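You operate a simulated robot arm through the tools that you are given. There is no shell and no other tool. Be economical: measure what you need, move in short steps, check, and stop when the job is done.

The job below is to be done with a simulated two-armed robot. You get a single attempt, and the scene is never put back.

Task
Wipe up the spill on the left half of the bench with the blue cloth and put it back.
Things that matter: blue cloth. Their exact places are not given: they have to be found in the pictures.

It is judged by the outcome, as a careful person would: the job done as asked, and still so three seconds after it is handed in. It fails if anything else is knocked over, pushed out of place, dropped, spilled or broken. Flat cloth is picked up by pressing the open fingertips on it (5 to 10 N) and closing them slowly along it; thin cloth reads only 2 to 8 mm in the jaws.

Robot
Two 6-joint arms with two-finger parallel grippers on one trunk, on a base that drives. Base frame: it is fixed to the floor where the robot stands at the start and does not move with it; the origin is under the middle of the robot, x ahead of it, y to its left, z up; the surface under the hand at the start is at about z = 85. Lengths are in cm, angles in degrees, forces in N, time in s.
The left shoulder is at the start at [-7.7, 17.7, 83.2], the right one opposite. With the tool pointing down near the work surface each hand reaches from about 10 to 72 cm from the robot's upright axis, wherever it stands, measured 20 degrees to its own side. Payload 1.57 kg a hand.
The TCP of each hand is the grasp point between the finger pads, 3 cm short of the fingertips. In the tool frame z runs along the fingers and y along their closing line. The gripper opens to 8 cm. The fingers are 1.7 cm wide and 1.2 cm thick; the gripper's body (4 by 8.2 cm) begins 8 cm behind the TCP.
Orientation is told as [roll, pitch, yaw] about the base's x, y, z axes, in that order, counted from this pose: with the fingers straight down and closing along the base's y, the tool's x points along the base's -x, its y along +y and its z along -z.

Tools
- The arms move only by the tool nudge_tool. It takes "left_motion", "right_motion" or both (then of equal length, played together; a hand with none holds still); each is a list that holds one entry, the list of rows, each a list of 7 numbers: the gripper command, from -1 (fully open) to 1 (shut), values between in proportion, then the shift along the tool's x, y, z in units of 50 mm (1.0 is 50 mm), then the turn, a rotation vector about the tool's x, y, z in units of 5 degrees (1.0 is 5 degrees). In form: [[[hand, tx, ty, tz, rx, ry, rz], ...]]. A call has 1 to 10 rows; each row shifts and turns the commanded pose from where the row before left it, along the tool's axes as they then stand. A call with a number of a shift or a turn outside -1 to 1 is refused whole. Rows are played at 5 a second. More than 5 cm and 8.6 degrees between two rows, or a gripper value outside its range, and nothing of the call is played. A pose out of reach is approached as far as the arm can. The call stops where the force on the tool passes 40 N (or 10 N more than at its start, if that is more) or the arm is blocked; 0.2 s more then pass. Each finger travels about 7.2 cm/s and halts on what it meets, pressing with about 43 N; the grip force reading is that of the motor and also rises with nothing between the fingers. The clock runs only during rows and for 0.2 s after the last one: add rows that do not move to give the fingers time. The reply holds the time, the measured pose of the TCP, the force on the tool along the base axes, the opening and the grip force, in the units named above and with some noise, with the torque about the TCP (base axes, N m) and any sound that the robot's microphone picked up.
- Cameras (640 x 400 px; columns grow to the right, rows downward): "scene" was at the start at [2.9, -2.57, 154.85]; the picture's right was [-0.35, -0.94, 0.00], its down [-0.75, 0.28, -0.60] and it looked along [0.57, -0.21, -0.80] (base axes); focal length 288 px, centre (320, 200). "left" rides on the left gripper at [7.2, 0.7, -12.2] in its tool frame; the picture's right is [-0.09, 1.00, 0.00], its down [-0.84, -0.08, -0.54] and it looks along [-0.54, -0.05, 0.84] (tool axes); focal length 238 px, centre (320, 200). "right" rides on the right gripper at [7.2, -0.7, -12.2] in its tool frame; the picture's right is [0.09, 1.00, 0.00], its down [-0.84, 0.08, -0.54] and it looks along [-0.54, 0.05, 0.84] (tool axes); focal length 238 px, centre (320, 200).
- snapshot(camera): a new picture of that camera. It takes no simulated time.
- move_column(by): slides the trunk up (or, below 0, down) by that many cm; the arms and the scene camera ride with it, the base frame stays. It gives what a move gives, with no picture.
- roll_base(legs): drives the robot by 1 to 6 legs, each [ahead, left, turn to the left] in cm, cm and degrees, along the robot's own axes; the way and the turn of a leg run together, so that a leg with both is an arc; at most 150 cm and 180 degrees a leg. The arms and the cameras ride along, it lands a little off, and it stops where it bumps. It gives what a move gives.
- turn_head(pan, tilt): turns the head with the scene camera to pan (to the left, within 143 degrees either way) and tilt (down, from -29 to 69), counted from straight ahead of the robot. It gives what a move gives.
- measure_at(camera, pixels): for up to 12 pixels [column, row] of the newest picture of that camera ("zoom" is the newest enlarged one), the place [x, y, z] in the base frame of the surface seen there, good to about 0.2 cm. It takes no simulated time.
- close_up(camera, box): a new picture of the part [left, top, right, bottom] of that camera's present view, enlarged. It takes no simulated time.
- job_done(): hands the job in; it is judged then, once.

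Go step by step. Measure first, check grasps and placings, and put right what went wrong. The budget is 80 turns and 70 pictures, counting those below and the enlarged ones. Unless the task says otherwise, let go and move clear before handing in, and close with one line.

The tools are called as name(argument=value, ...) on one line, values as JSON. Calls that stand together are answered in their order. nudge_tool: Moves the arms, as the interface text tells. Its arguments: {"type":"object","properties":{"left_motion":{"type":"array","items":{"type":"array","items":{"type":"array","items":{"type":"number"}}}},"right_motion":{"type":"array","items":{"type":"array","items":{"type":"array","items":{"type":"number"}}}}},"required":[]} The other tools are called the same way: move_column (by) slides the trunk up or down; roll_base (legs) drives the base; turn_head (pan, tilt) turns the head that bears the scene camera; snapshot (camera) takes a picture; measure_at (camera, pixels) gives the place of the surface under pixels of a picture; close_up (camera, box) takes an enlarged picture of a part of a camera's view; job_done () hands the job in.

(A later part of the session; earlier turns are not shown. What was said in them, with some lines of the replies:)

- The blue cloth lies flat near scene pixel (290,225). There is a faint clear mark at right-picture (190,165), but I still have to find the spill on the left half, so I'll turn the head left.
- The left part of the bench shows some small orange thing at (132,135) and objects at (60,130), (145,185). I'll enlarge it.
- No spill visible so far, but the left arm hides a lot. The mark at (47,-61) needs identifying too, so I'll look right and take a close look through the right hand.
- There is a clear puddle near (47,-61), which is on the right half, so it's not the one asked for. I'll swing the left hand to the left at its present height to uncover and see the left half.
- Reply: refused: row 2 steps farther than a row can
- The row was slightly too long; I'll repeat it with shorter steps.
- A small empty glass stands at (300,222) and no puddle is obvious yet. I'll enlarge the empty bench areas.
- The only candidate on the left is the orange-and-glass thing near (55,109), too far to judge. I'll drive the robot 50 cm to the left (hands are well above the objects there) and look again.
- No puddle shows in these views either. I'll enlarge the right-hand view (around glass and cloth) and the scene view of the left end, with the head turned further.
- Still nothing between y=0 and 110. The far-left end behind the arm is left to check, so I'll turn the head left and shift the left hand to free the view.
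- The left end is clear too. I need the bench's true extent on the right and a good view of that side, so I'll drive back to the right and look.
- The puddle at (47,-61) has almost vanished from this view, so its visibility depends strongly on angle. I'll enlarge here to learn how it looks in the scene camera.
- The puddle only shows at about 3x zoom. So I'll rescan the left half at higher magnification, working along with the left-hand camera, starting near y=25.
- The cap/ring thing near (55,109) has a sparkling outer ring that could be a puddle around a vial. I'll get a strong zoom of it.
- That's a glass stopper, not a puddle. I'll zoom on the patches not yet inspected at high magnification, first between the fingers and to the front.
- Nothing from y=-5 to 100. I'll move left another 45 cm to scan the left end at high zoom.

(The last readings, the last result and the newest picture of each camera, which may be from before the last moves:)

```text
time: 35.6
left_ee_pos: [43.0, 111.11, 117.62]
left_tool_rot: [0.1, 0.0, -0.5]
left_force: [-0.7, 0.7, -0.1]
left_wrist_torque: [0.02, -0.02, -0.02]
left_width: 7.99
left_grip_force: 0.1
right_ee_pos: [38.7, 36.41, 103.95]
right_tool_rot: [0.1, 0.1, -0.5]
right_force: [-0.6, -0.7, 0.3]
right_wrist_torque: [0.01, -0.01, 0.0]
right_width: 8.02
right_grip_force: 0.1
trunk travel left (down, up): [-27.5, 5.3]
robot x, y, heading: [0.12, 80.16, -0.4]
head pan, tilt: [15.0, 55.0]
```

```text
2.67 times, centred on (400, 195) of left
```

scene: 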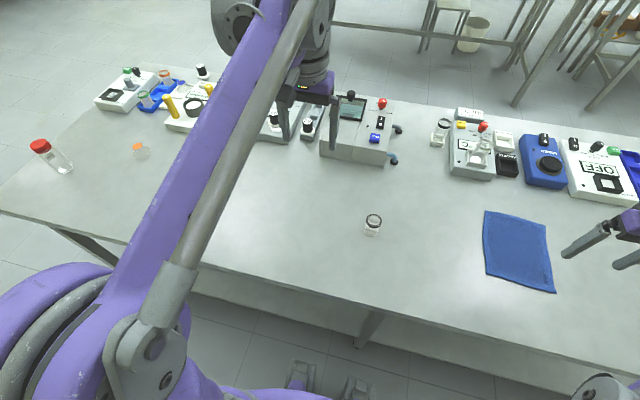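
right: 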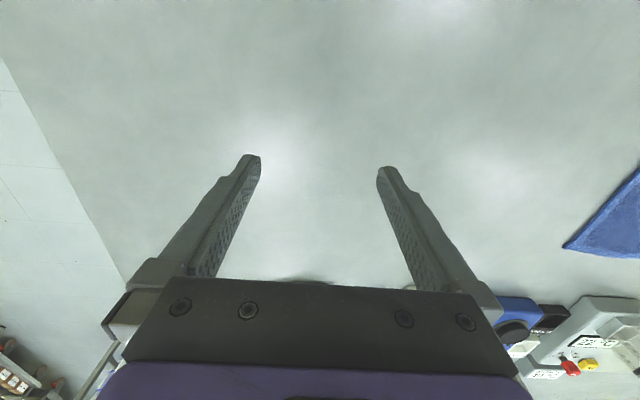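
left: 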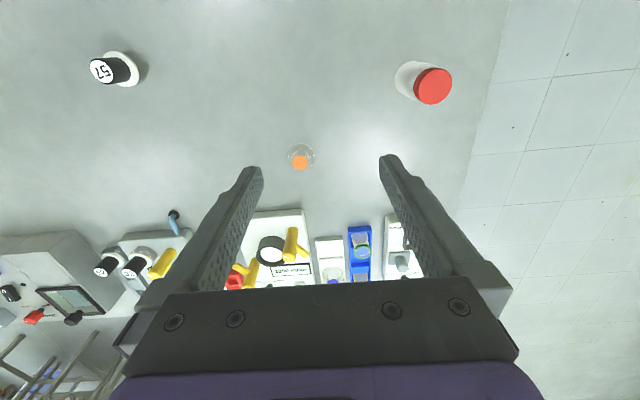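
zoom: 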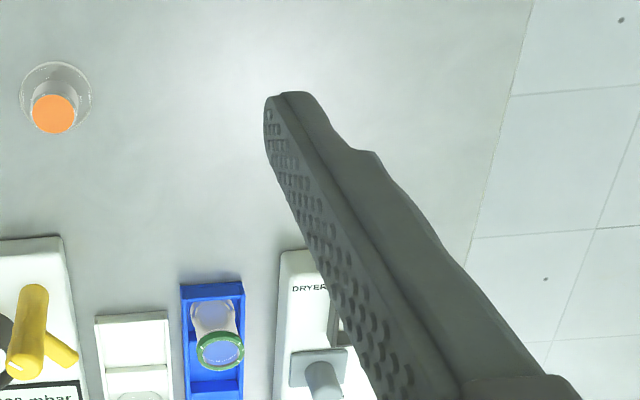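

The puddle is only visible near a light reflection, and my views so far put reflections only around x≈50. I'll bring the hand back to x≈30 so the reflections sweep the front strip.

nudge_tool(left_motion=[[[-1, 0.9, 0, 0, 0, 0, 0], [-1, 0.9, 0, 0, 0, 0, 0], [-1, 0.9, 0, 0, 0, 0, 0], [-1, 0, 0, 0, 0, 0, 0]]])

close_up(camera="left", box=[80, 40, 480, 290])

close_up(camera="right", box=[120, 0, 520, 250])

```text
time: 36.6
left_ee_pos: [29.48, 111.22, 117.64]
left_tool_rot: [0.0, 0.0, -0.4]
left_force: [-0.1, 0.2, -0.1]
left_wrist_torque: [0.04, 0.01, 0.0]
left_width: 7.99
left_grip_force: 0.1
right_ee_pos: [38.72, 36.47, 104.04]
right_tool_rot: [0.0, 0.1, -0.5]
right_force: [0.6, -0.1, -0.3]
right_wrist_torque: [0.0, 0.02, 0.0]
right_width: 8.02
right_grip_force: 0.1
trunk travel left (down, up): [-27.5, 5.3]
robot x, y, heading: [0.61, 80.46, -0.2]
head pan, tilt: [15.0, 55.0]
```

```text
1.60 times, centred on (280, 165) of left
```

zoom: 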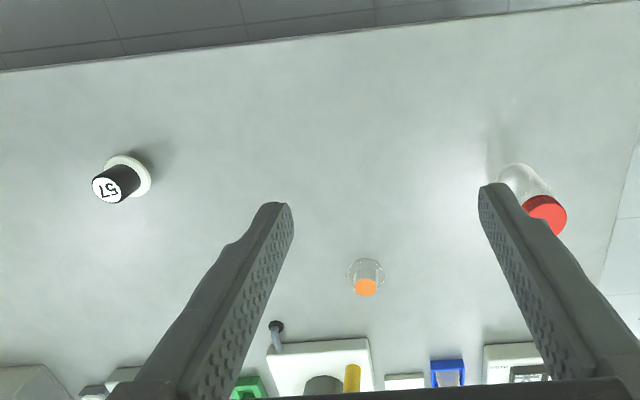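

```text
1.60 times, centred on (320, 125) of right
```

zoom: 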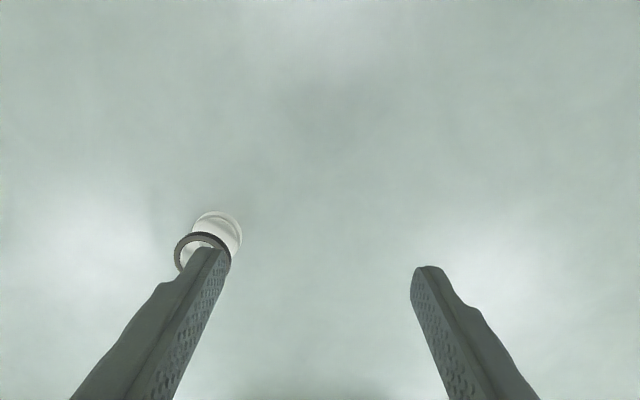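

Still nothing certain. The one puddle I did see showed at 4x in the scene camera, so I'll scan the left half with it at 4x.

turn_head(pan=0, tilt=50)

close_up(camera="scene", box=[180, 150, 340, 250])

close_up(camera="scene", box=[320, 150, 480, 250])

measure_at(camera="zoom", pixels=[[5, 5], [635, 5], [5, 395], [635, 395]])

```text
time: 37.4
left_ee_pos: [29.43, 111.29, 117.64]
left_tool_rot: [-0.1, 0.0, -0.4]
left_force: [0.1, -0.3, 0.4]
left_wrist_torque: [-0.01, -0.02, 0.02]
left_width: 8.0
left_grip_force: 0.0
right_ee_pos: [38.63, 36.56, 104.15]
right_tool_rot: [0.0, 0.0, -0.5]
right_force: [-0.2, -0.6, -0.4]
right_wrist_torque: [0.02, 0.01, -0.01]
right_width: 7.99
right_grip_force: 0.1
trunk travel left (down, up): [-27.5, 5.3]
robot x, y, heading: [0.64, 80.61, -0.5]
head pan, tilt: [0.0, 50.0]
```

```text
4.00 times, centred on (260, 200) of scene
```

zoom: 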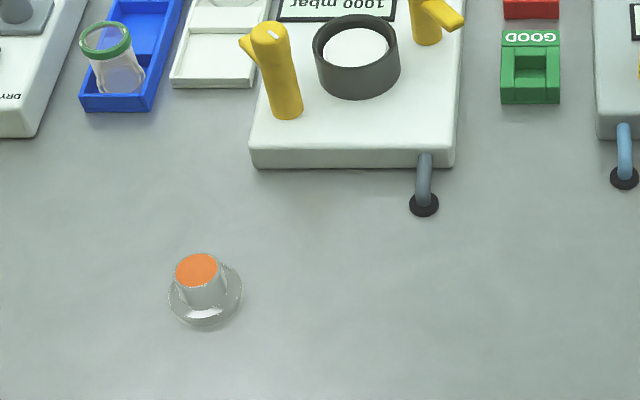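

```text
4.00 times, centred on (400, 200) of scene
```

zoom: 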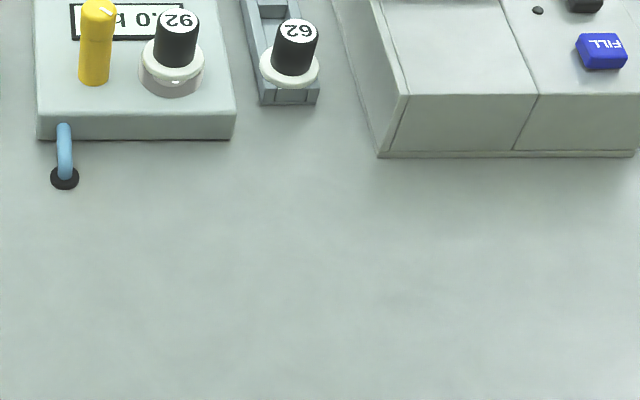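

```text
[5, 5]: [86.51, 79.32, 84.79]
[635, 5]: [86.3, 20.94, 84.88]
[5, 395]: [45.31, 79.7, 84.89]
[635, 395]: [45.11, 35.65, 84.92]
```

Clean for x>45. Now the front strip x 24–45 at the same zoom.

close_up(camera="scene", box=[170, 225, 330, 325])

close_up(camera="scene", box=[320, 225, 480, 325])

snapshot(camera="scene")

```text
4.00 times, centred on (250, 275) of scene
```

zoom: 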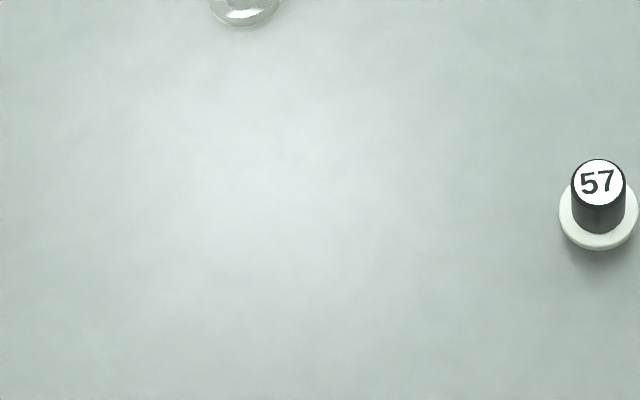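

```text
4.00 times, centred on (400, 275) of scene
```

zoom: 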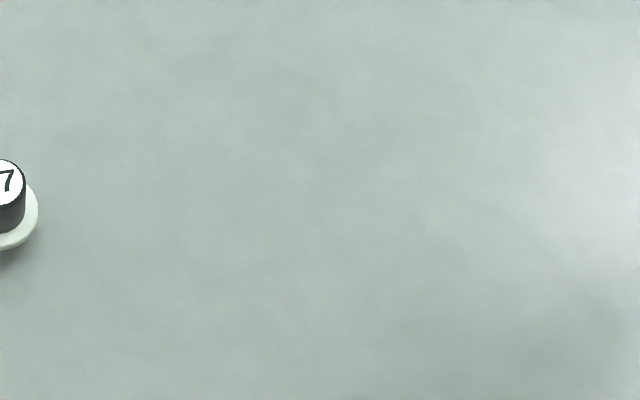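

```text
15 pictures are left
```

scene: 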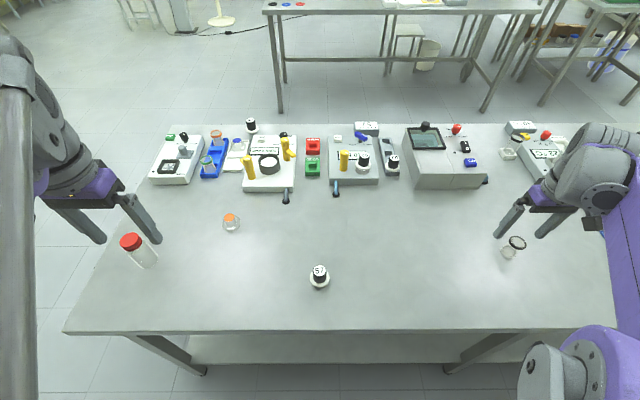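

The robot's-left half is clean at 4x; only one puddle exists on this bench, at (47,-61). The device labels are all printed for a reader on the far side, from where that puddle is on the bench's left half. I'll treat it as the spill. Driving back to y≈-22, with the left hand parked aside.

roll_base(legs=[[0, -102.5, 0]])

nudge_tool(left_motion=[[[-1, 0, 0.9, 0, 0, 0, 0], [-1, 0, 0.9, 0, 0, 0, 0], [-1, 0, 0.9, 0, 0, 0, 0], [-1, 0, 0, 0, 0, 0, 0]]])

turn_head(pan=-25, tilt=52)

snapshot(camera="scene")

```text
time: 46.8
left_ee_pos: [28.8, 8.36, 117.71]
left_tool_rot: [0.0, 0.0, -0.4]
left_force: [-0.5, 0.0, -0.8]
left_wrist_torque: [-0.01, 0.04, 0.0]
left_width: 8.0
left_grip_force: 0.1
right_ee_pos: [37.86, -66.47, 103.93]
right_tool_rot: [0.0, 0.0, -0.5]
right_force: [-0.2, 0.2, 0.2]
right_wrist_torque: [-0.01, -0.01, 0.01]
right_width: 7.99
right_grip_force: 0.1
trunk travel left (down, up): [-27.5, 5.3]
robot x, y, heading: [-0.45, -22.26, -0.6]
head pan, tilt: [0.0, 50.0]
```

```text
time: 47.8
left_ee_pos: [28.78, 21.92, 117.69]
left_tool_rot: [0.0, 0.0, -0.6]
left_force: [-0.3, -0.4, -1.2]
left_wrist_torque: [0.02, -0.03, 0.03]
left_width: 7.99
left_grip_force: 0.1
right_ee_pos: [37.81, -66.52, 104.08]
right_tool_rot: [0.0, 0.0, -0.5]
right_force: [0.1, -0.9, 0.0]
right_wrist_torque: [0.02, -0.02, 0.0]
right_width: 8.02
right_grip_force: 0.0
trunk travel left (down, up): [-27.5, 5.3]
robot x, y, heading: [-0.36, -22.37, -0.6]
head pan, tilt: [0.0, 50.0]
```

```text
time: 48.6
left_ee_pos: [28.92, 21.82, 117.61]
left_tool_rot: [0.1, 0.0, -0.5]
left_force: [-0.9, 0.5, -0.1]
left_wrist_torque: [0.02, 0.02, 0.03]
left_width: 7.98
left_grip_force: 0.1
right_ee_pos: [37.85, -66.54, 104.09]
right_tool_rot: [-0.1, 0.0, -0.5]
right_force: [0.3, -0.3, -0.1]
right_wrist_torque: [-0.01, -0.03, 0.0]
right_width: 8.02
right_grip_force: 0.0
trunk travel left (down, up): [-27.5, 5.3]
robot x, y, heading: [-0.55, -22.56, -0.5]
head pan, tilt: [-25.0, 52.0]
```

```text
14 pictures are left
```

scene: 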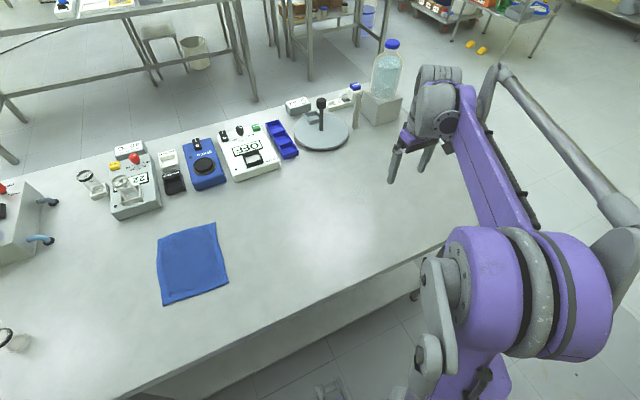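

The puddle should be near (355,205); I'll zoom there to fix its outline, and re-measure the cloth corners for the return.

measure_at(camera="scene", pixels=[[159, 241], [214, 225], [227, 281], [164, 303], [191, 262], [222, 255]])

close_up(camera="scene", box=[308, 175, 404, 235])

measure_at(camera="zoom", pixels=[[200, 100], [400, 100], [200, 200], [300, 200], [400, 200], [300, 300], [200, 300], [400, 300]])

```text
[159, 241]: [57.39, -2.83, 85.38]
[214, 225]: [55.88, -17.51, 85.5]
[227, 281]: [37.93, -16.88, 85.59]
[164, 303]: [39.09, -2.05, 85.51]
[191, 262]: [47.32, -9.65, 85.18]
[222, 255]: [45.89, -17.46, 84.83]
```

```text
6.67 times, centred on (356, 205) of scene
```

zoom: 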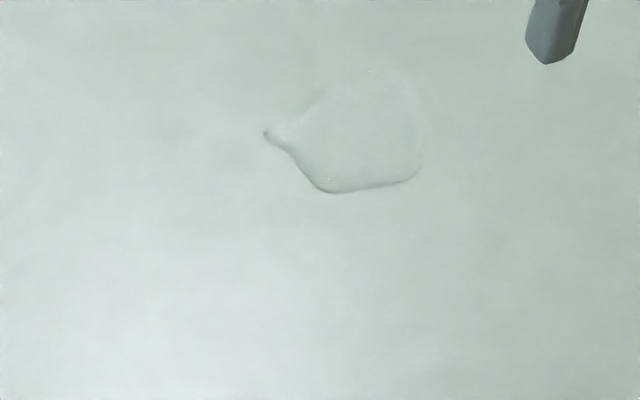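

```text
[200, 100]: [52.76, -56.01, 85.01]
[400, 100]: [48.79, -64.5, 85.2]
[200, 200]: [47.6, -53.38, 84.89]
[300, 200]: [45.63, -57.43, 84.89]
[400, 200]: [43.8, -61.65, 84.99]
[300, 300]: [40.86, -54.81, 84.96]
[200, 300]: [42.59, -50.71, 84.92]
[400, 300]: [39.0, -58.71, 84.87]
```

The puddle spans about x 44–51, y -58 to -65.5. Now I'll carry the right hand over the cloth near its right edge, at (46.5,-13.3).

nudge_tool(right_motion=[[[-1, -0.17, 0.97, 0, 0, 0, 0], [-1, -0.17, 0.97, 0, 0, 0, 0], [-1, -0.17, 0.97, 0, 0, 0, 0], [-1, -0.17, 0.97, 0, 0, 0, 0], [-1, -0.17, 0.97, 0, 0, 0, 0], [-1, -0.17, 0.97, 0, 0, 0, 0], [-1, -0.17, 0.97, 0, 0, 0, 0], [-1, -0.17, 0.97, 0, 0, 0, 0], [-1, -0.17, 0.97, 0, 0, 0, 0], [-0.5, -0.17, 0.97, 0, 0, 0, 0]]])

nudge_tool(right_motion=[[[0, 0, 0.94, 0, 0, 0, 0], [0, 0, 0, 0.9, 0, 0, 0], [0, 0, 0, 0.9, 0, 0, 0], [0, 0, 0, 0.7, 0, 0, 0], [0, 0, 0, 0, 0, 0, 0]]])

```text
time: 50.8
left_ee_pos: [28.91, 22.0, 117.62]
left_tool_rot: [-0.1, 0.0, -0.5]
left_force: [-0.4, 0.8, -0.4]
left_wrist_torque: [0.01, -0.03, -0.01]
left_width: 8.0
left_grip_force: 0.1
right_ee_pos: [46.71, -17.77, 104.16]
right_tool_rot: [-0.2, 0.1, -0.6]
right_force: [0.5, 0.2, 0.4]
right_wrist_torque: [-0.02, -0.07, 0.01]
right_width: 6.0
right_grip_force: 0.1
trunk travel left (down, up): [-27.5, 5.3]
robot x, y, heading: [-0.22, -22.41, -0.5]
head pan, tilt: [-25.0, 52.0]
```

```text
time: 52.0
left_ee_pos: [28.75, 21.89, 117.8]
left_tool_rot: [0.0, 0.0, -0.6]
left_force: [0.4, 0.2, 0.2]
left_wrist_torque: [-0.02, 0.01, 0.0]
left_width: 8.01
left_grip_force: 0.0
right_ee_pos: [46.72, -13.37, 91.56]
right_tool_rot: [0.0, 0.1, -0.5]
right_force: [-0.3, 0.6, -0.7]
right_wrist_torque: [0.0, 0.0, 0.05]
right_width: 3.98
right_grip_force: 0.2
trunk travel left (down, up): [-27.5, 5.3]
robot x, y, heading: [-0.06, -22.6, -0.4]
head pan, tilt: [-25.0, 52.0]
```

Tips are about 3.3 cm above the cloth. Lowering in small steps to feel contact.

nudge_tool(right_motion=[[[0, 0, 0, 0.5, 0, 0, 0], [0, 0, 0, 0.1, 0, 0, 0], [0, 0, 0, 0.06, 0, 0, 0], [0, 0, 0, 0, 0, 0, 0]]])

```text
time: 53.0
left_ee_pos: [28.76, 21.97, 117.67]
left_tool_rot: [0.0, 0.0, -0.4]
left_force: [1.0, 0.4, 0.3]
left_wrist_torque: [0.02, -0.01, 0.0]
left_width: 8.0
left_grip_force: 0.0
right_ee_pos: [46.9, -13.35, 88.33]
right_tool_rot: [0.0, -0.2, -0.5]
right_force: [3.9, 1.2, 19.2]
right_wrist_torque: [-0.02, -0.14, 0.05]
right_width: 4.01
right_grip_force: 0.0
trunk travel left (down, up): [-27.5, 5.3]
robot x, y, heading: [-0.42, -22.42, -0.7]
head pan, tilt: [-25.0, 52.0]
```

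Contact at 19 N, a bit hard. I'll ease up about 1 mm and close slowly.

nudge_tool(right_motion=[[[0, 0, 0, -0.02, 0, 0, 0], [0, 0, 0, 0, 0, 0, 0]]])

```text
time: 53.6
left_ee_pos: [28.86, 21.87, 117.71]
left_tool_rot: [0.0, 0.0, -0.5]
left_force: [-0.7, -0.2, -0.5]
left_wrist_torque: [-0.01, -0.02, 0.04]
left_width: 8.02
left_grip_force: 0.1
right_ee_pos: [46.78, -13.31, 88.31]
right_tool_rot: [0.1, 0.0, -0.5]
right_force: [3.0, 0.9, 10.7]
right_wrist_torque: [-0.04, -0.07, -0.01]
right_width: 3.99
right_grip_force: 0.0
trunk travel left (down, up): [-27.5, 5.3]
robot x, y, heading: [-0.41, -22.45, -0.3]
head pan, tilt: [-25.0, 52.0]
```

nudge_tool(right_motion=[[[0.12, 0, 0, -0.005, 0, 0, 0], [0.24, 0, 0, 0, 0, 0, 0], [0.36, 0, 0, 0, 0, 0, 0], [0.48, 0, 0, 0, 0, 0, 0], [0.6, 0, 0, 0, 0, 0, 0], [0.72, 0, 0, 0, 0, 0, 0], [0.84, 0, 0, 0, 0, 0, 0], [1, 0, 0, 0, 0, 0, 0], [1, 0, 0, 0, 0, 0, 0]]])

snapshot(camera="right")

```text
time: 55.6
left_ee_pos: [28.84, 21.79, 117.67]
left_tool_rot: [0.0, 0.0, -0.5]
left_force: [0.2, 0.3, -0.5]
left_wrist_torque: [0.0, -0.02, 0.0]
left_width: 8.01
left_grip_force: 0.1
right_ee_pos: [46.76, -13.37, 88.35]
right_tool_rot: [0.0, 0.0, -0.4]
right_force: [0.2, 0.0, 7.1]
right_wrist_torque: [-0.03, -0.02, -0.02]
right_width: 0.43
right_grip_force: 24.8
trunk travel left (down, up): [-27.5, 5.3]
robot x, y, heading: [-0.18, -22.72, -0.7]
head pan, tilt: [-25.0, 52.0]
```

```text
12 pictures are left
```

right: 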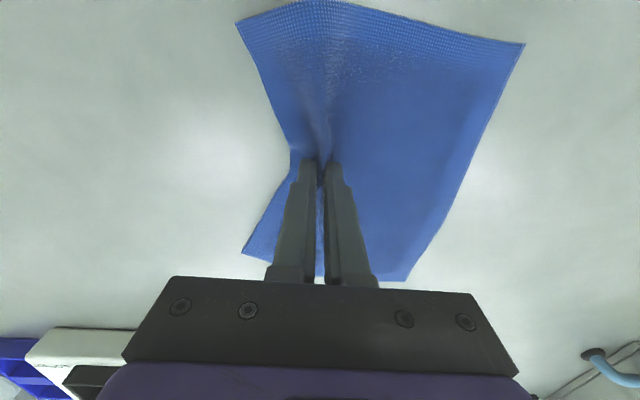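

Cloth gripped (0.43 cm, 24.8 N) near its right edge. I'll raise it 1 cm and draw it along the bench toward the puddle.

nudge_tool(right_motion=[[[1, 0, 0, -0.2, 0, 0, 0], [1, 0, -0.6, 0, 0, 0, 0], [1, 0, -0.8, 0, 0, 0, 0], [1, 0, -0.8, 0, 0, 0, 0], [1, 0, -0.8, 0, 0, 0, 0], [1, 0, -0.8, 0, 0, 0, 0], [1, 0, -0.8, 0, 0, 0, 0], [1, 0, -0.8, 0, 0, 0, 0], [1, 0, -0.8, 0, 0, 0, 0], [1, 0, -0.8, 0, 0, 0, 0]]])

snapshot(camera="scene")

```text
time: 57.8
left_ee_pos: [28.77, 21.77, 117.68]
left_tool_rot: [0.0, 0.0, -0.5]
left_force: [0.2, 0.1, -0.4]
left_wrist_torque: [0.01, 0.02, 0.01]
left_width: 8.0
left_grip_force: 0.1
right_ee_pos: [46.39, -48.49, 89.47]
right_tool_rot: [0.1, 0.1, -0.4]
right_force: [0.0, -0.3, -0.3]
right_wrist_torque: [0.01, -0.05, -0.03]
right_width: 0.44
right_grip_force: 25.4
trunk travel left (down, up): [-27.5, 5.3]
robot x, y, heading: [-0.19, -22.7, -0.5]
head pan, tilt: [-25.0, 52.0]
```

```text
11 pictures are left
```

scene: 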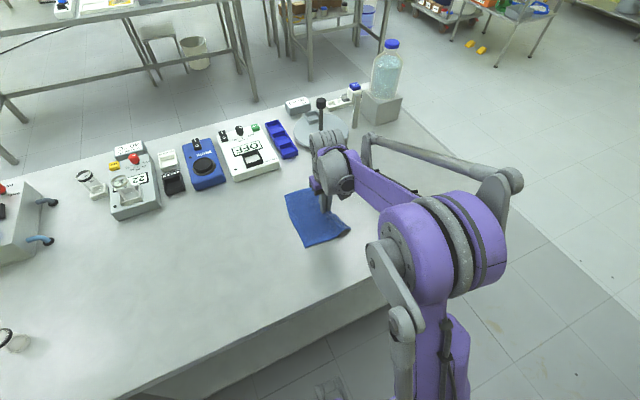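

The cloth trails nicely and flat. Now I'll press to about 88.3 and stroke across the puddle to y≈-69.

nudge_tool(right_motion=[[[1, -0.26, -0.5, 0, 0, 0, 0], [1, 0, -0.2, 0.2, 0, 0, 0], [1, 0, -0.3, 0.03, 0, 0, 0], [1, 0, -0.5, 0, 0, 0, 0], [1, 0, -0.5, 0, 0, 0, 0], [1, 0, -0.5, 0, 0, 0, 0], [1, 0, -0.5, 0, 0, 0, 0], [1, 0, -0.5, 0, 0, 0, 0], [1, 0, -0.5, 0, 0, 0, 0], [1, 0, -0.3, 0, 0, 0, 0]]])

snapshot(camera="right")

```text
time: 60.0
left_ee_pos: [28.63, 22.05, 117.72]
left_tool_rot: [-0.2, -0.1, -0.5]
left_force: [-0.2, -0.3, -1.2]
left_wrist_torque: [-0.02, -0.05, 0.0]
left_width: 8.01
left_grip_force: 0.1
right_ee_pos: [47.5, -69.81, 88.16]
right_tool_rot: [0.0, -0.1, -0.5]
right_force: [-0.2, 6.3, 17.8]
right_wrist_torque: [0.17, 0.03, -0.01]
right_width: 0.45
right_grip_force: 25.0
trunk travel left (down, up): [-27.5, 5.3]
robot x, y, heading: [-0.04, -22.4, -0.6]
head pan, tilt: [-25.0, 52.0]
```

```text
10 pictures are left
```

right: 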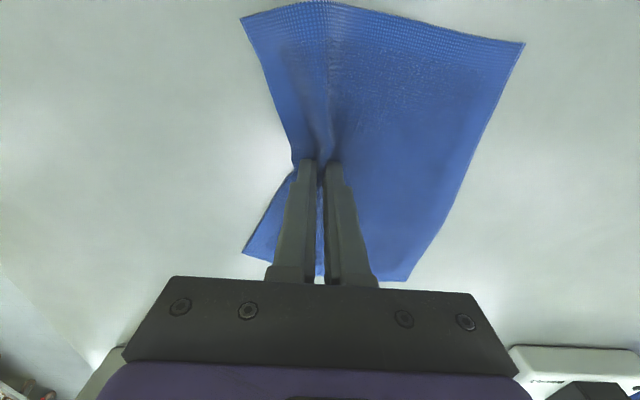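

The cloth now covers the whole puddle area. I'll rub it sideways a few times with slightly less pressure.

nudge_tool(right_motion=[[[1, 0.4, 0, -0.02, 0, 0, 0], [1, 0.4, 0, 0, 0, 0, 0], [1, -0.5, 0.1, 0, 0, 0, 0], [1, -0.5, 0.1, 0, 0, 0, 0], [1, -0.5, 0, 0, 0, 0, 0], [1, 0.5, 0.1, 0, 0, 0, 0], [1, 0.5, 0.1, 0, 0, 0, 0], [1, 0.4, 0, 0, 0, 0, 0], [1, -0.4, 0, 0, 0, 0, 0], [1, -0.3, 0, 0, 0, 0, 0]]])

nudge_tool(right_motion=[[[1, 0, 0.4, 0, 0, 0, 0], [1, 0, 0.4, 0, 0, 0, 0], [1, 0, 0.4, 0, 0, 0, 0], [1, 0.3, 0, 0, 0, 0, 0], [1, 0, -0.4, 0, 0, 0, 0], [1, 0, -0.4, 0, 0, 0, 0], [1, 0, -0.4, 0, 0, 0, 0], [1, 0, -0.4, 0, 0, 0, 0], [1, 0, -0.4, 0, 0, 0, 0], [1, 0, 0, 0, 0, 0, 0]]])

nudge_tool(right_motion=[[[1, 0, 0.2, -0.8, 0, 0, 0], [1, 0, 0.2, -0.8, 0, 0, 0], [1, 0, 0.2, -0.8, 0, 0, 0], [1, 0, 0.5, -0.8, 0, 0, 0], [1, 0, 0.8, -0.3, 0, 0, 0], [1, 0, 0.9, 0, 0, 0, 0], [1, 0, 0.9, 0, 0, 0, 0], [1, 0, 0.9, 0, 0, 0, 0], [1, 0, 0.9, 0, 0, 0, 0], [1, 0, 0, 0, 0, 0, 0]]])

close_up(camera="scene", box=[260, 140, 420, 240])

```text
time: 62.2
left_ee_pos: [28.73, 21.95, 117.73]
left_tool_rot: [0.0, -0.2, -0.5]
left_force: [-0.3, 0.4, 0.4]
left_wrist_torque: [-0.02, -0.01, 0.0]
left_width: 7.98
left_grip_force: 0.1
right_ee_pos: [47.63, -67.95, 88.35]
right_tool_rot: [0.0, 0.0, -0.4]
right_force: [-3.3, -0.1, 8.8]
right_wrist_torque: [0.01, 0.07, -0.02]
right_width: 0.43
right_grip_force: 24.9
trunk travel left (down, up): [-27.5, 5.3]
robot x, y, heading: [-0.19, -22.4, -0.8]
head pan, tilt: [-25.0, 52.0]
```

```text
time: 64.4
left_ee_pos: [28.78, 22.05, 117.72]
left_tool_rot: [0.0, -0.1, -0.5]
left_force: [0.1, -0.2, -0.1]
left_wrist_torque: [0.01, -0.02, 0.02]
left_width: 8.0
left_grip_force: 0.0
right_ee_pos: [45.94, -71.71, 88.31]
right_tool_rot: [-0.1, 0.0, -0.5]
right_force: [-0.5, 3.4, 10.2]
right_wrist_torque: [0.1, -0.03, -0.04]
right_width: 0.44
right_grip_force: 24.8
trunk travel left (down, up): [-27.5, 5.3]
robot x, y, heading: [-0.41, -22.65, -0.4]
head pan, tilt: [-25.0, 52.0]
```

```text
time: 66.6
left_ee_pos: [28.89, 21.87, 117.62]
left_tool_rot: [0.0, 0.0, -0.5]
left_force: [0.3, 0.2, 0.0]
left_wrist_torque: [0.03, 0.01, 0.01]
left_width: 8.01
left_grip_force: 0.1
right_ee_pos: [46.31, -44.36, 105.73]
right_tool_rot: [0.0, 0.1, -0.5]
right_force: [0.1, -0.1, -0.4]
right_wrist_torque: [0.01, -0.02, -0.01]
right_width: 0.48
right_grip_force: 24.7
trunk travel left (down, up): [-27.5, 5.3]
robot x, y, heading: [-0.58, -22.49, -0.5]
head pan, tilt: [-25.0, 52.0]
```

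```text
4.00 times, centred on (340, 190) of scene
```

zoom: 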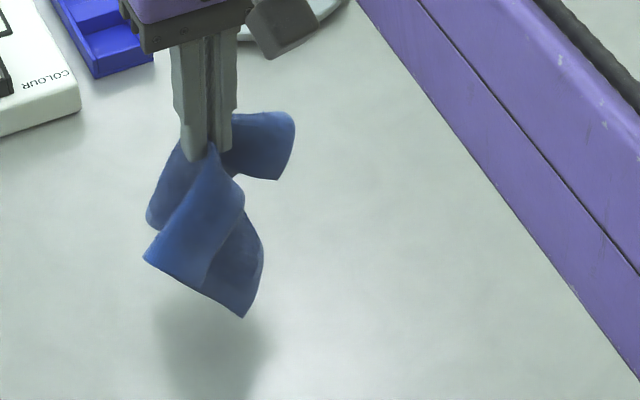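

No ring is visible any more where the puddle was (zoom ~(384,232)). Now the return: I'll shift the base 20 cm left for reach, then raise slightly and take the cloth beyond its old place to lay it from left to right.

roll_base(legs=[[0, 20, 0]])

close_up(camera="scene", box=[330, 150, 490, 250])

measure_at(camera="zoom", pixels=[[200, 200], [320, 200], [440, 200], [320, 100], [320, 300]])

```text
time: 69.0
left_ee_pos: [29.0, 41.99, 117.59]
left_tool_rot: [0.0, 0.0, -0.5]
left_force: [-0.3, 0.2, 0.0]
left_wrist_torque: [0.0, 0.01, 0.01]
left_width: 8.0
left_grip_force: 0.1
right_ee_pos: [46.58, -24.34, 105.8]
right_tool_rot: [0.0, 0.0, -0.5]
right_force: [0.5, -0.8, -0.2]
right_wrist_torque: [-0.03, 0.03, -0.02]
right_width: 0.47
right_grip_force: 24.9
trunk travel left (down, up): [-27.5, 5.3]
robot x, y, heading: [0.22, -2.46, -0.4]
head pan, tilt: [-25.0, 52.0]
```

```text
4.00 times, centred on (410, 200) of scene
```

zoom: 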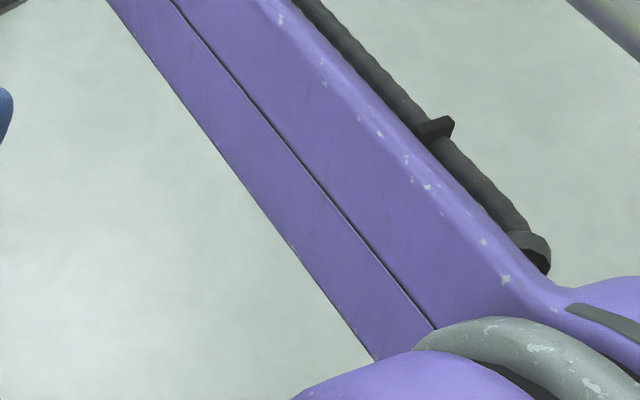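

```text
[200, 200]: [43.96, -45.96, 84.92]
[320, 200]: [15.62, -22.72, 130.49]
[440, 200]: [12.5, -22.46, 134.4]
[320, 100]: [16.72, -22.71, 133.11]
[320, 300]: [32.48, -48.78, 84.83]
```

The arm hides the spot now; I'll recheck later. Moving the cloth to y≈+8 at height.

nudge_tool(right_motion=[[[1, 0, 0.9, 0, 0, 0, 0], [1, 0, 0.9, 0, 0, 0, 0], [1, 0, 0.9, 0, 0, 0, 0], [1, 0, 0.9, 0, 0, 0, 0], [1, 0, 0.9, 0, 0, 0, 0], [1, 0, 0.9, 0, 0, 0, 0], [1, 0, 0.9, 0.1, 0, 0, 0], [1, 0, 0, 0.4, 0, 0, 0], [1, 0, 0, 0, 0, 0, 0]]])

snapshot(camera="scene")

```text
time: 71.0
left_ee_pos: [28.95, 41.9, 117.69]
left_tool_rot: [0.1, 0.1, -0.6]
left_force: [0.0, -0.1, -0.8]
left_wrist_torque: [0.01, -0.01, 0.02]
left_width: 8.01
left_grip_force: 0.0
right_ee_pos: [46.91, 7.12, 103.32]
right_tool_rot: [0.0, 0.0, -0.5]
right_force: [0.2, 0.9, -0.1]
right_wrist_torque: [-0.02, -0.01, -0.04]
right_width: 0.47
right_grip_force: 24.9
trunk travel left (down, up): [-27.5, 5.3]
robot x, y, heading: [-0.45, -2.41, -0.3]
head pan, tilt: [-25.0, 52.0]
```

```text
7 pictures are left
```

scene: 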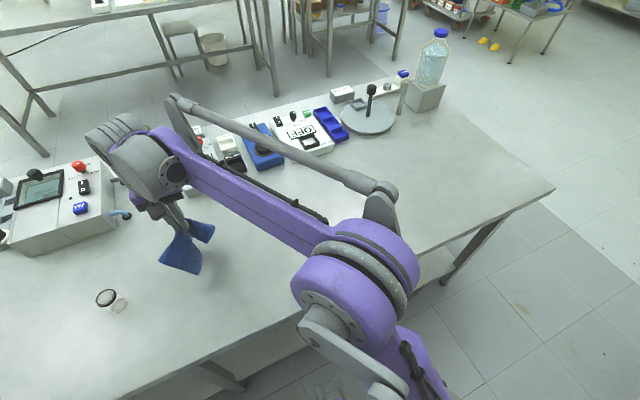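

The cloth hangs ready and the puddle area is now in the open. I'll check the spot with one zoom, then lay the cloth: down diagonally and drag right to the old grip point.

close_up(camera="scene", box=[356, 132, 452, 192])

measure_at(camera="zoom", pixels=[[200, 100], [320, 200], [440, 200], [320, 300], [200, 300], [440, 300]])

nudge_tool(right_motion=[[[1, 0, -0.2, 0.5, 0, 0, 0], [1, 0, -0.25, 0.5, 0, 0, 0], [1, 0, -0.3, 0.5, 0, 0, 0], [1, 0, -0.4, 0.5, 0, 0, 0], [1, 0, -0.4, 0.5, 0, 0, 0], [1, 0, -0.4, 0.3, 0, 0, 0], [1, 0, -0.5, 0, 0, 0, 0], [1, 0, -0.5, 0, 0, 0, 0], [1, 0, -0.5, 0, 0, 0, 0], [1, 0, -0.4, 0, 0, 0, 0]]])

snapshot(camera="scene")

```text
6.67 times, centred on (404, 162) of scene
```

zoom: 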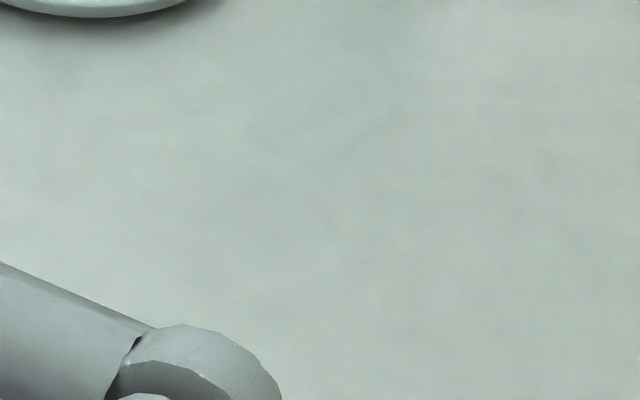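

```text
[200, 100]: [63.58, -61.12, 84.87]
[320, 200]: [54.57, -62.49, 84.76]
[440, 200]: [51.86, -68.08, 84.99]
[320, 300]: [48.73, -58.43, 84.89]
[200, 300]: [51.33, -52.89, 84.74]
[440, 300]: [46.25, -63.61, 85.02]
```

```text
time: 73.2
left_ee_pos: [29.04, 41.84, 117.7]
left_tool_rot: [0.0, 0.0, -0.5]
left_force: [0.2, 0.0, 0.3]
left_wrist_torque: [0.03, -0.01, 0.03]
left_width: 7.99
left_grip_force: 0.0
right_ee_pos: [46.56, -12.15, 89.26]
right_tool_rot: [0.1, 0.0, -0.5]
right_force: [1.2, -0.1, 0.6]
right_wrist_torque: [0.03, 0.01, 0.0]
right_width: 0.47
right_grip_force: 24.3
trunk travel left (down, up): [-27.5, 5.3]
robot x, y, heading: [-0.18, -2.86, -0.6]
head pan, tilt: [-25.0, 52.0]
```

```text
5 pictures are left
```

scene: 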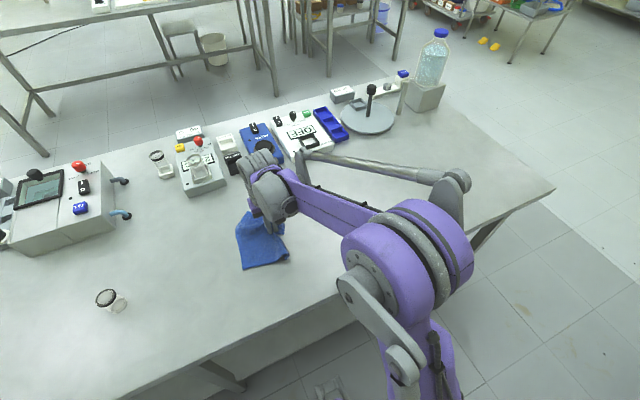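

The puddle spot (zoom ~(380,310)) is clean. The cloth looks laid out; I'll measure its visible corners before releasing.

measure_at(camera="scene", pixels=[[243, 268], [286, 259], [238, 232], [245, 213], [260, 250]])

snapshot(camera="right")

```text
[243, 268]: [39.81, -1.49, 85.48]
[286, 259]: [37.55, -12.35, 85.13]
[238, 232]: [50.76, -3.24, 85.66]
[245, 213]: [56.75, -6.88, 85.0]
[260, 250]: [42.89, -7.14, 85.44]
```

```text
4 pictures are left
```

right: 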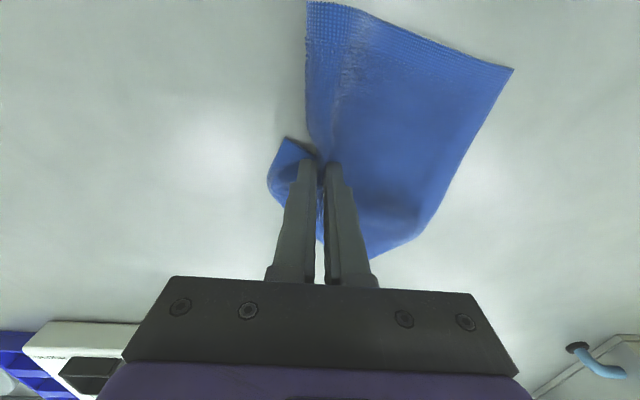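

The left edge is back in place (y -1.5 to -3); the far right corner is folded at (290,165). I'll draw the last bit to y≈-13.4, press lightly and open the fingers slowly to spread the pinch, then lift clear to look.

nudge_tool(right_motion=[[[1, -0.04, -0.25, 0.1, 0, 0, 0], [1, 0, 0, 0.08, 0, 0, 0], [0.8, 0, 0, 0, 0, 0, 0], [0.6, 0, 0, 0, 0, 0, 0], [0.4, 0, 0, 0, 0, 0, 0], [0.2, 0, 0, 0, 0, 0, 0], [0, 0, 0, 0, 0, 0, 0], [0, 0, 0, -0.6, 0, 0, 0], [0, 0, 0, -0.8, 0, 0, 0], [0, 0, 0, -0.8, 0, 0, 0]]])

snapshot(camera="right")

```text
time: 74.3
left_ee_pos: [28.87, 41.87, 117.76]
left_tool_rot: [0.1, -0.1, -0.6]
left_force: [-0.4, -0.5, 0.1]
left_wrist_torque: [0.01, -0.01, 0.01]
left_width: 8.0
left_grip_force: 0.1
right_ee_pos: [46.81, -13.69, 88.56]
right_tool_rot: [-0.2, -0.1, -0.6]
right_force: [0.0, -5.4, 29.3]
right_wrist_torque: [0.21, -0.1, -0.02]
right_width: 1.91
right_grip_force: 0.1
trunk travel left (down, up): [-27.5, 5.3]
robot x, y, heading: [0.25, -2.29, -0.6]
head pan, tilt: [-25.0, 52.0]
stopped in row 5 (right hand): the force on the tool passed its limit at 41 N (the readings are from after the stop); the commanded pose is now the measured one
```

```text
3 pictures are left
```

right: 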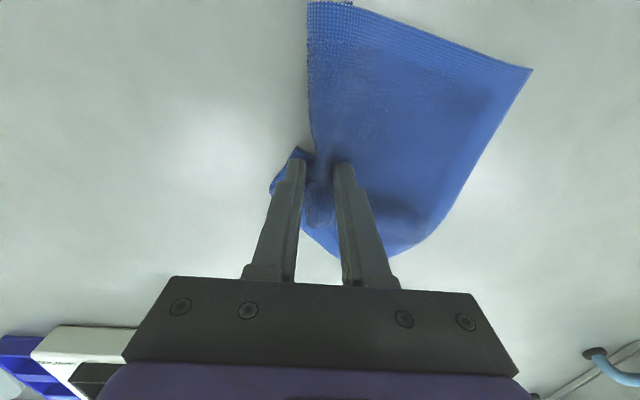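

The press was over a doubled flap. I'll ease off 2 mm and keep opening slowly, so the outer finger brushes the flap outward, then lift.

nudge_tool(right_motion=[[[0.5, 0, 0, -0.045, 0, 0, 0], [0.3, 0, 0, 0, 0, 0, 0], [0.1, 0, 0, 0, 0, 0, 0], [-0.1, 0, 0, 0, 0, 0, 0], [-0.3, 0, 0, 0, 0, 0, 0], [-0.5, 0, 0, 0, 0, 0, 0], [-0.5, 0, 0, -0.6, 0, 0, 0], [-0.5, 0, 0, -0.9, 0, 0, 0], [-0.5, 0, 0, -0.9, 0, 0, 0], [-0.5, 0, 0, -0.5, 0, 0, 0]]])

snapshot(camera="right")

```text
time: 76.5
left_ee_pos: [29.07, 41.93, 117.71]
left_tool_rot: [0.0, 0.1, -0.5]
left_force: [-0.4, 0.3, 1.2]
left_wrist_torque: [-0.01, 0.01, 0.0]
left_width: 8.0
left_grip_force: 0.1
right_ee_pos: [46.8, -13.58, 103.23]
right_tool_rot: [0.0, 0.0, -0.6]
right_force: [0.2, 0.0, 0.2]
right_wrist_torque: [-0.04, 0.01, 0.01]
right_width: 5.98
right_grip_force: 0.1
trunk travel left (down, up): [-27.5, 5.3]
robot x, y, heading: [-0.14, -2.54, -0.4]
head pan, tilt: [-25.0, 52.0]
```

```text
2 pictures are left
```

right: 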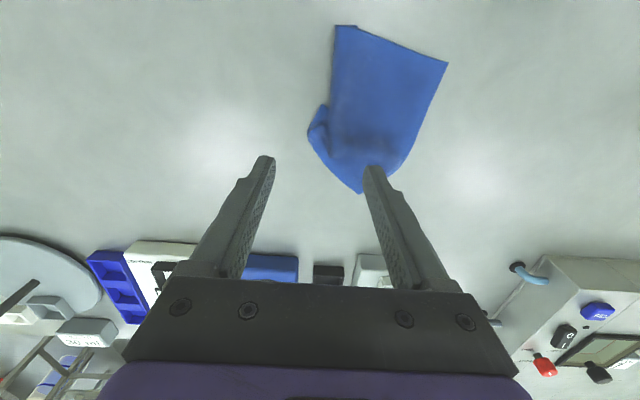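

Released; the cloth is in its place with its right strip folded. I'll measure its outline.

measure_at(camera="right", pixels=[[338, 28], [446, 65], [410, 150], [360, 190], [312, 140], [325, 110], [380, 110], [335, 80]])

```text
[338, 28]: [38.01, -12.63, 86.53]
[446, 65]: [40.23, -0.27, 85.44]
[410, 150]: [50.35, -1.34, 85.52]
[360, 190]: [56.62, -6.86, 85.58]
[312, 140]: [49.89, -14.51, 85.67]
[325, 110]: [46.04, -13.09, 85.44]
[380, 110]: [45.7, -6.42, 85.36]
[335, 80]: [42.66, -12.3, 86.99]
```

The outline is about 3 cm left of the original and partly doubled. I'll re-lay it: grip at the very left edge (small flap), lift so it hangs out, and lay it dragging leftward.

nudge_tool(right_motion=[[[0.0, 0.1, 0.9, 0, 0, 0, 0], [0.2, 0.1, 0.9, 0, 0, 0, 0], [0.2, 0, 0.22, 0.9, 0, 0, 0], [0.2, 0, 0, 0.9, 0, 0, 0], [0.2, 0, 0, 0.9, 0, 0, 0], [0.2, 0, 0, 0.2, 0, 0, 0], [0.2, 0, 0, 0.05, 0, 0, 0], [0.2, 0, 0, 0, 0, 0, 0]]])

```text
time: 78.3
left_ee_pos: [28.83, 41.79, 117.74]
left_tool_rot: [0.0, -0.1, -0.5]
left_force: [0.5, 0.2, 0.2]
left_wrist_torque: [0.01, 0.01, 0.0]
left_width: 8.01
left_grip_force: 0.0
right_ee_pos: [46.05, -3.37, 88.19]
right_tool_rot: [-0.1, 0.0, -0.6]
right_force: [1.3, 0.6, 5.4]
right_wrist_torque: [0.04, 0.03, -0.02]
right_width: 3.2
right_grip_force: 0.1
trunk travel left (down, up): [-27.5, 5.3]
robot x, y, heading: [-0.07, -2.52, -0.5]
head pan, tilt: [-25.0, 52.0]
```

Contact at 5.4 N; close slowly and test-lift.

nudge_tool(right_motion=[[[0.3, 0, 0, 0.005, 0, 0, 0], [0.4, 0, 0, 0, 0, 0, 0], [0.5, 0, 0, 0, 0, 0, 0], [0.6, 0, 0, 0, 0, 0, 0], [0.7, 0, 0, 0, 0, 0, 0], [0.8, 0, 0, 0, 0, 0, 0], [0.9, 0, 0, 0, 0, 0, 0], [1, 0, 0, 0, 0, 0, 0], [1, 0, 0, 0, 0, 0, 0], [1, 0, 0, 0, 0, 0, 0]]])

```text
time: 80.5
left_ee_pos: [28.99, 41.87, 117.73]
left_tool_rot: [0.0, -0.1, -0.4]
left_force: [-0.5, 0.7, 0.6]
left_wrist_torque: [0.04, -0.01, 0.02]
left_width: 8.03
left_grip_force: 0.1
right_ee_pos: [45.85, -3.41, 88.41]
right_tool_rot: [-0.1, -0.1, -0.6]
right_force: [-0.4, 0.4, 10.1]
right_wrist_torque: [0.03, -0.02, -0.02]
right_width: 0.47
right_grip_force: 25.1
trunk travel left (down, up): [-27.5, 5.3]
robot x, y, heading: [-0.15, -2.56, -0.2]
head pan, tilt: [-25.0, 52.0]
```

Gripped (0.47 cm). Lifting and carrying to the right of the old place.

nudge_tool(right_motion=[[[1, 0, 0, -0.8, 0, 0, 0], [1, 0, 0, -0.9, 0, 0, 0], [1, 0, 0, -0.9, 0, 0, 0], [1, 0, 0, -0.9, 0, 0, 0], [1, -0.2, -0.8, -0.2, 0, 0, 0], [1, 0, -0.9, 0, 0, 0, 0], [1, 0, -0.9, 0, 0, 0, 0], [1, 0, -0.9, 0, 0, 0, 0], [1, 0, -0.9, 0, 0, 0, 0], [1, 0, 0, 0, 0, 0, 0]]])

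nudge_tool(right_motion=[[[1, 0, 0, 0.5, 0, 0, 0], [1, 0, 0.1, 0.5, 0, 0, 0], [1, 0, 0.2, 0.5, 0, 0, 0], [1, 0, 0.3, 0.5, 0, 0, 0], [1, 0, 0.35, 0.5, 0, 0, 0], [1, 0, 0.35, 0.5, 0, 0, 0], [1, 0, 0.35, 0.5, 0, 0, 0], [1, 0, 0.35, 0.25, 0, 0, 0], [1, 0, 0, 0, 0, 0, 0]]])

```text
time: 82.7
left_ee_pos: [28.93, 41.82, 117.67]
left_tool_rot: [0.0, 0.0, -0.5]
left_force: [-0.9, 0.1, 0.2]
left_wrist_torque: [-0.04, 0.02, 0.0]
left_width: 8.02
left_grip_force: 0.1
right_ee_pos: [46.76, -25.44, 106.87]
right_tool_rot: [-0.2, 0.0, -0.5]
right_force: [0.1, -1.0, 0.0]
right_wrist_torque: [0.0, -0.03, -0.03]
right_width: 0.42
right_grip_force: 24.7
trunk travel left (down, up): [-27.5, 5.3]
robot x, y, heading: [-0.51, -2.5, -0.6]
head pan, tilt: [-25.0, 52.0]
```

```text
time: 84.9
left_ee_pos: [28.84, 41.88, 117.68]
left_tool_rot: [-0.1, -0.1, -0.5]
left_force: [-0.3, -0.3, -0.1]
left_wrist_torque: [-0.02, -0.02, -0.02]
left_width: 7.98
left_grip_force: 0.1
right_ee_pos: [46.83, -15.56, 88.21]
right_tool_rot: [-0.2, -0.1, -0.6]
right_force: [1.5, -4.3, 27.7]
right_wrist_torque: [-0.09, -0.03, 0.0]
right_width: 0.43
right_grip_force: 25.2
trunk travel left (down, up): [-27.5, 5.3]
robot x, y, heading: [0.36, -2.73, -0.7]
head pan, tilt: [-25.0, 52.0]
stopped in row 9 (right hand): the force on the tool passed its limit at 41 N (the readings are from after the stop); the commanded pose is now the measured one
```

A bit too low; raise 1 cm and drag leftward to y≈-4.5, then look.

nudge_tool(right_motion=[[[1, 0, 0, -0.22, 0, 0, 0], [1, 0, 0.4, 0, 0, 0, 0], [1, 0, 0.4, 0, 0, 0, 0], [1, 0, 0.4, 0, 0, 0, 0], [1, 0, 0.4, 0, 0, 0, 0], [1, 0, 0.4, 0, 0, 0, 0], [1, 0, 0.2, 0, 0, 0, 0], [1, 0, 0, 0, 0, 0, 0]]])

snapshot(camera="right")

```text
time: 86.7
left_ee_pos: [28.93, 41.94, 117.64]
left_tool_rot: [0.0, 0.0, -0.5]
left_force: [0.0, -0.4, -0.4]
left_wrist_torque: [-0.01, 0.0, -0.04]
left_width: 8.01
left_grip_force: 0.1
right_ee_pos: [47.0, -4.51, 89.24]
right_tool_rot: [-0.2, -0.1, -0.6]
right_force: [0.7, -0.1, 0.2]
right_wrist_torque: [0.0, -0.01, 0.04]
right_width: 0.45
right_grip_force: 25.2
trunk travel left (down, up): [-27.5, 5.3]
robot x, y, heading: [-0.11, -2.31, -0.5]
head pan, tilt: [-25.0, 52.0]
```

```text
1 pictures are left
```

right: 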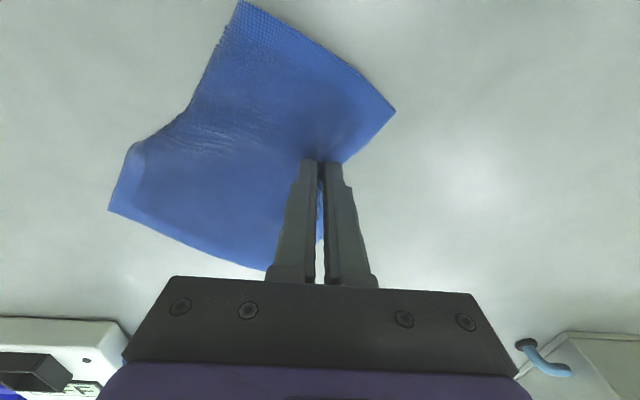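

Much better: the cloth is spread out fully. Measuring its corners.

measure_at(camera="right", pixels=[[242, 6], [392, 110], [112, 208], [130, 150], [262, 266], [185, 110]])

```text
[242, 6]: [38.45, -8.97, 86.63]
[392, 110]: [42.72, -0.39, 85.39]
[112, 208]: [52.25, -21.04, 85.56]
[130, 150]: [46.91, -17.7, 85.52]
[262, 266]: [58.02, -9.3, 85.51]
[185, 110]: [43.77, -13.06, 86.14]
```

Its centre (~47.5,-10) matches the original (47.4,-9.8). Lower lightly, open and lift clear.

nudge_tool(right_motion=[[[1, 0, 0, 0.1, 0, 0, 0], [0.8, 0, 0, 0.02, 0, 0, 0], [0.6, 0, 0, 0, 0, 0, 0], [0.4, 0, 0, 0, 0, 0, 0], [0.2, 0, 0, 0, 0, 0, 0], [0.2, 0, 0, -0.3, 0, 0, 0], [0.2, 0, 0, -0.8, 0, 0, 0], [0.2, 0, 0, -0.9, 0, 0, 0], [0.2, 0, 0, -0.9, 0, 0, 0], [0.2, 0, 0, 0, 0, 0, 0]]])

nudge_tool(right_motion=[[[-0.5, 0, -0.9, 0, 0, 0, 0], [-1, 0.2, -0.9, 0, 0, 0, 0], [-1, 0.2, -0.9, 0, 0, 0, 0], [-1, 0.2, -0.9, 0, 0, 0, 0], [-1, 0.2, -0.9, 0, 0, 0, 0], [-1, 0.2, -0.9, 0, 0, 0, 0], [-1, 0.2, -0.9, 0, 0, 0, 0], [-1, 0.2, -0.9, 0, 0, 0, 0], [-1, 0, 0, 0, 0, 0, 0]]])

snapshot(camera="scene")

```text
time: 88.9
left_ee_pos: [29.06, 41.94, 117.53]
left_tool_rot: [0.0, -0.1, -0.5]
left_force: [-0.3, 0.1, -0.3]
left_wrist_torque: [0.0, 0.0, -0.01]
left_width: 8.0
left_grip_force: 0.1
right_ee_pos: [46.96, -4.49, 103.09]
right_tool_rot: [-0.1, 0.0, -0.5]
right_force: [-0.3, 0.4, -0.2]
right_wrist_torque: [0.02, 0.04, 0.0]
right_width: 3.19
right_grip_force: 0.1
trunk travel left (down, up): [-27.5, 5.3]
robot x, y, heading: [-0.29, -2.34, -0.4]
head pan, tilt: [-25.0, 52.0]
```

```text
time: 90.9
left_ee_pos: [29.04, 41.85, 117.64]
left_tool_rot: [0.0, 0.1, -0.5]
left_force: [-0.5, 0.5, -0.1]
left_wrist_torque: [-0.04, 0.0, 0.02]
left_width: 8.02
left_grip_force: 0.0
right_ee_pos: [39.6, -40.37, 103.1]
right_tool_rot: [-0.2, -0.1, -0.5]
right_force: [0.3, -0.6, 0.5]
right_wrist_torque: [-0.01, 0.02, 0.03]
right_width: 7.98
right_grip_force: 0.0
trunk travel left (down, up): [-27.5, 5.3]
robot x, y, heading: [0.13, -2.4, -0.5]
head pan, tilt: [-25.0, 52.0]
```

```text
0 pictures are left
```

scene: 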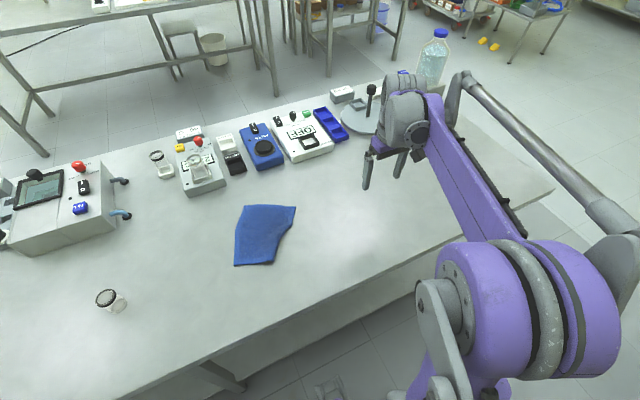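

The cloth lies flat at its old place, scene (262,235), with the fingers open and clear and nothing else moved. Handing in.

job_done()

```text
The job is handed in.
```

I wiped up the only spill I found, at about (47.7, -61.5), and put the blue cloth back. That spill is on the robot's right. I found none on the robot's left, so I took "left half" as seen from the far side, which the device labels face; that reading is my guess. The spot was clean when I checked. The cloth is centred where it was, lying flat but turned a little and slightly skewed.
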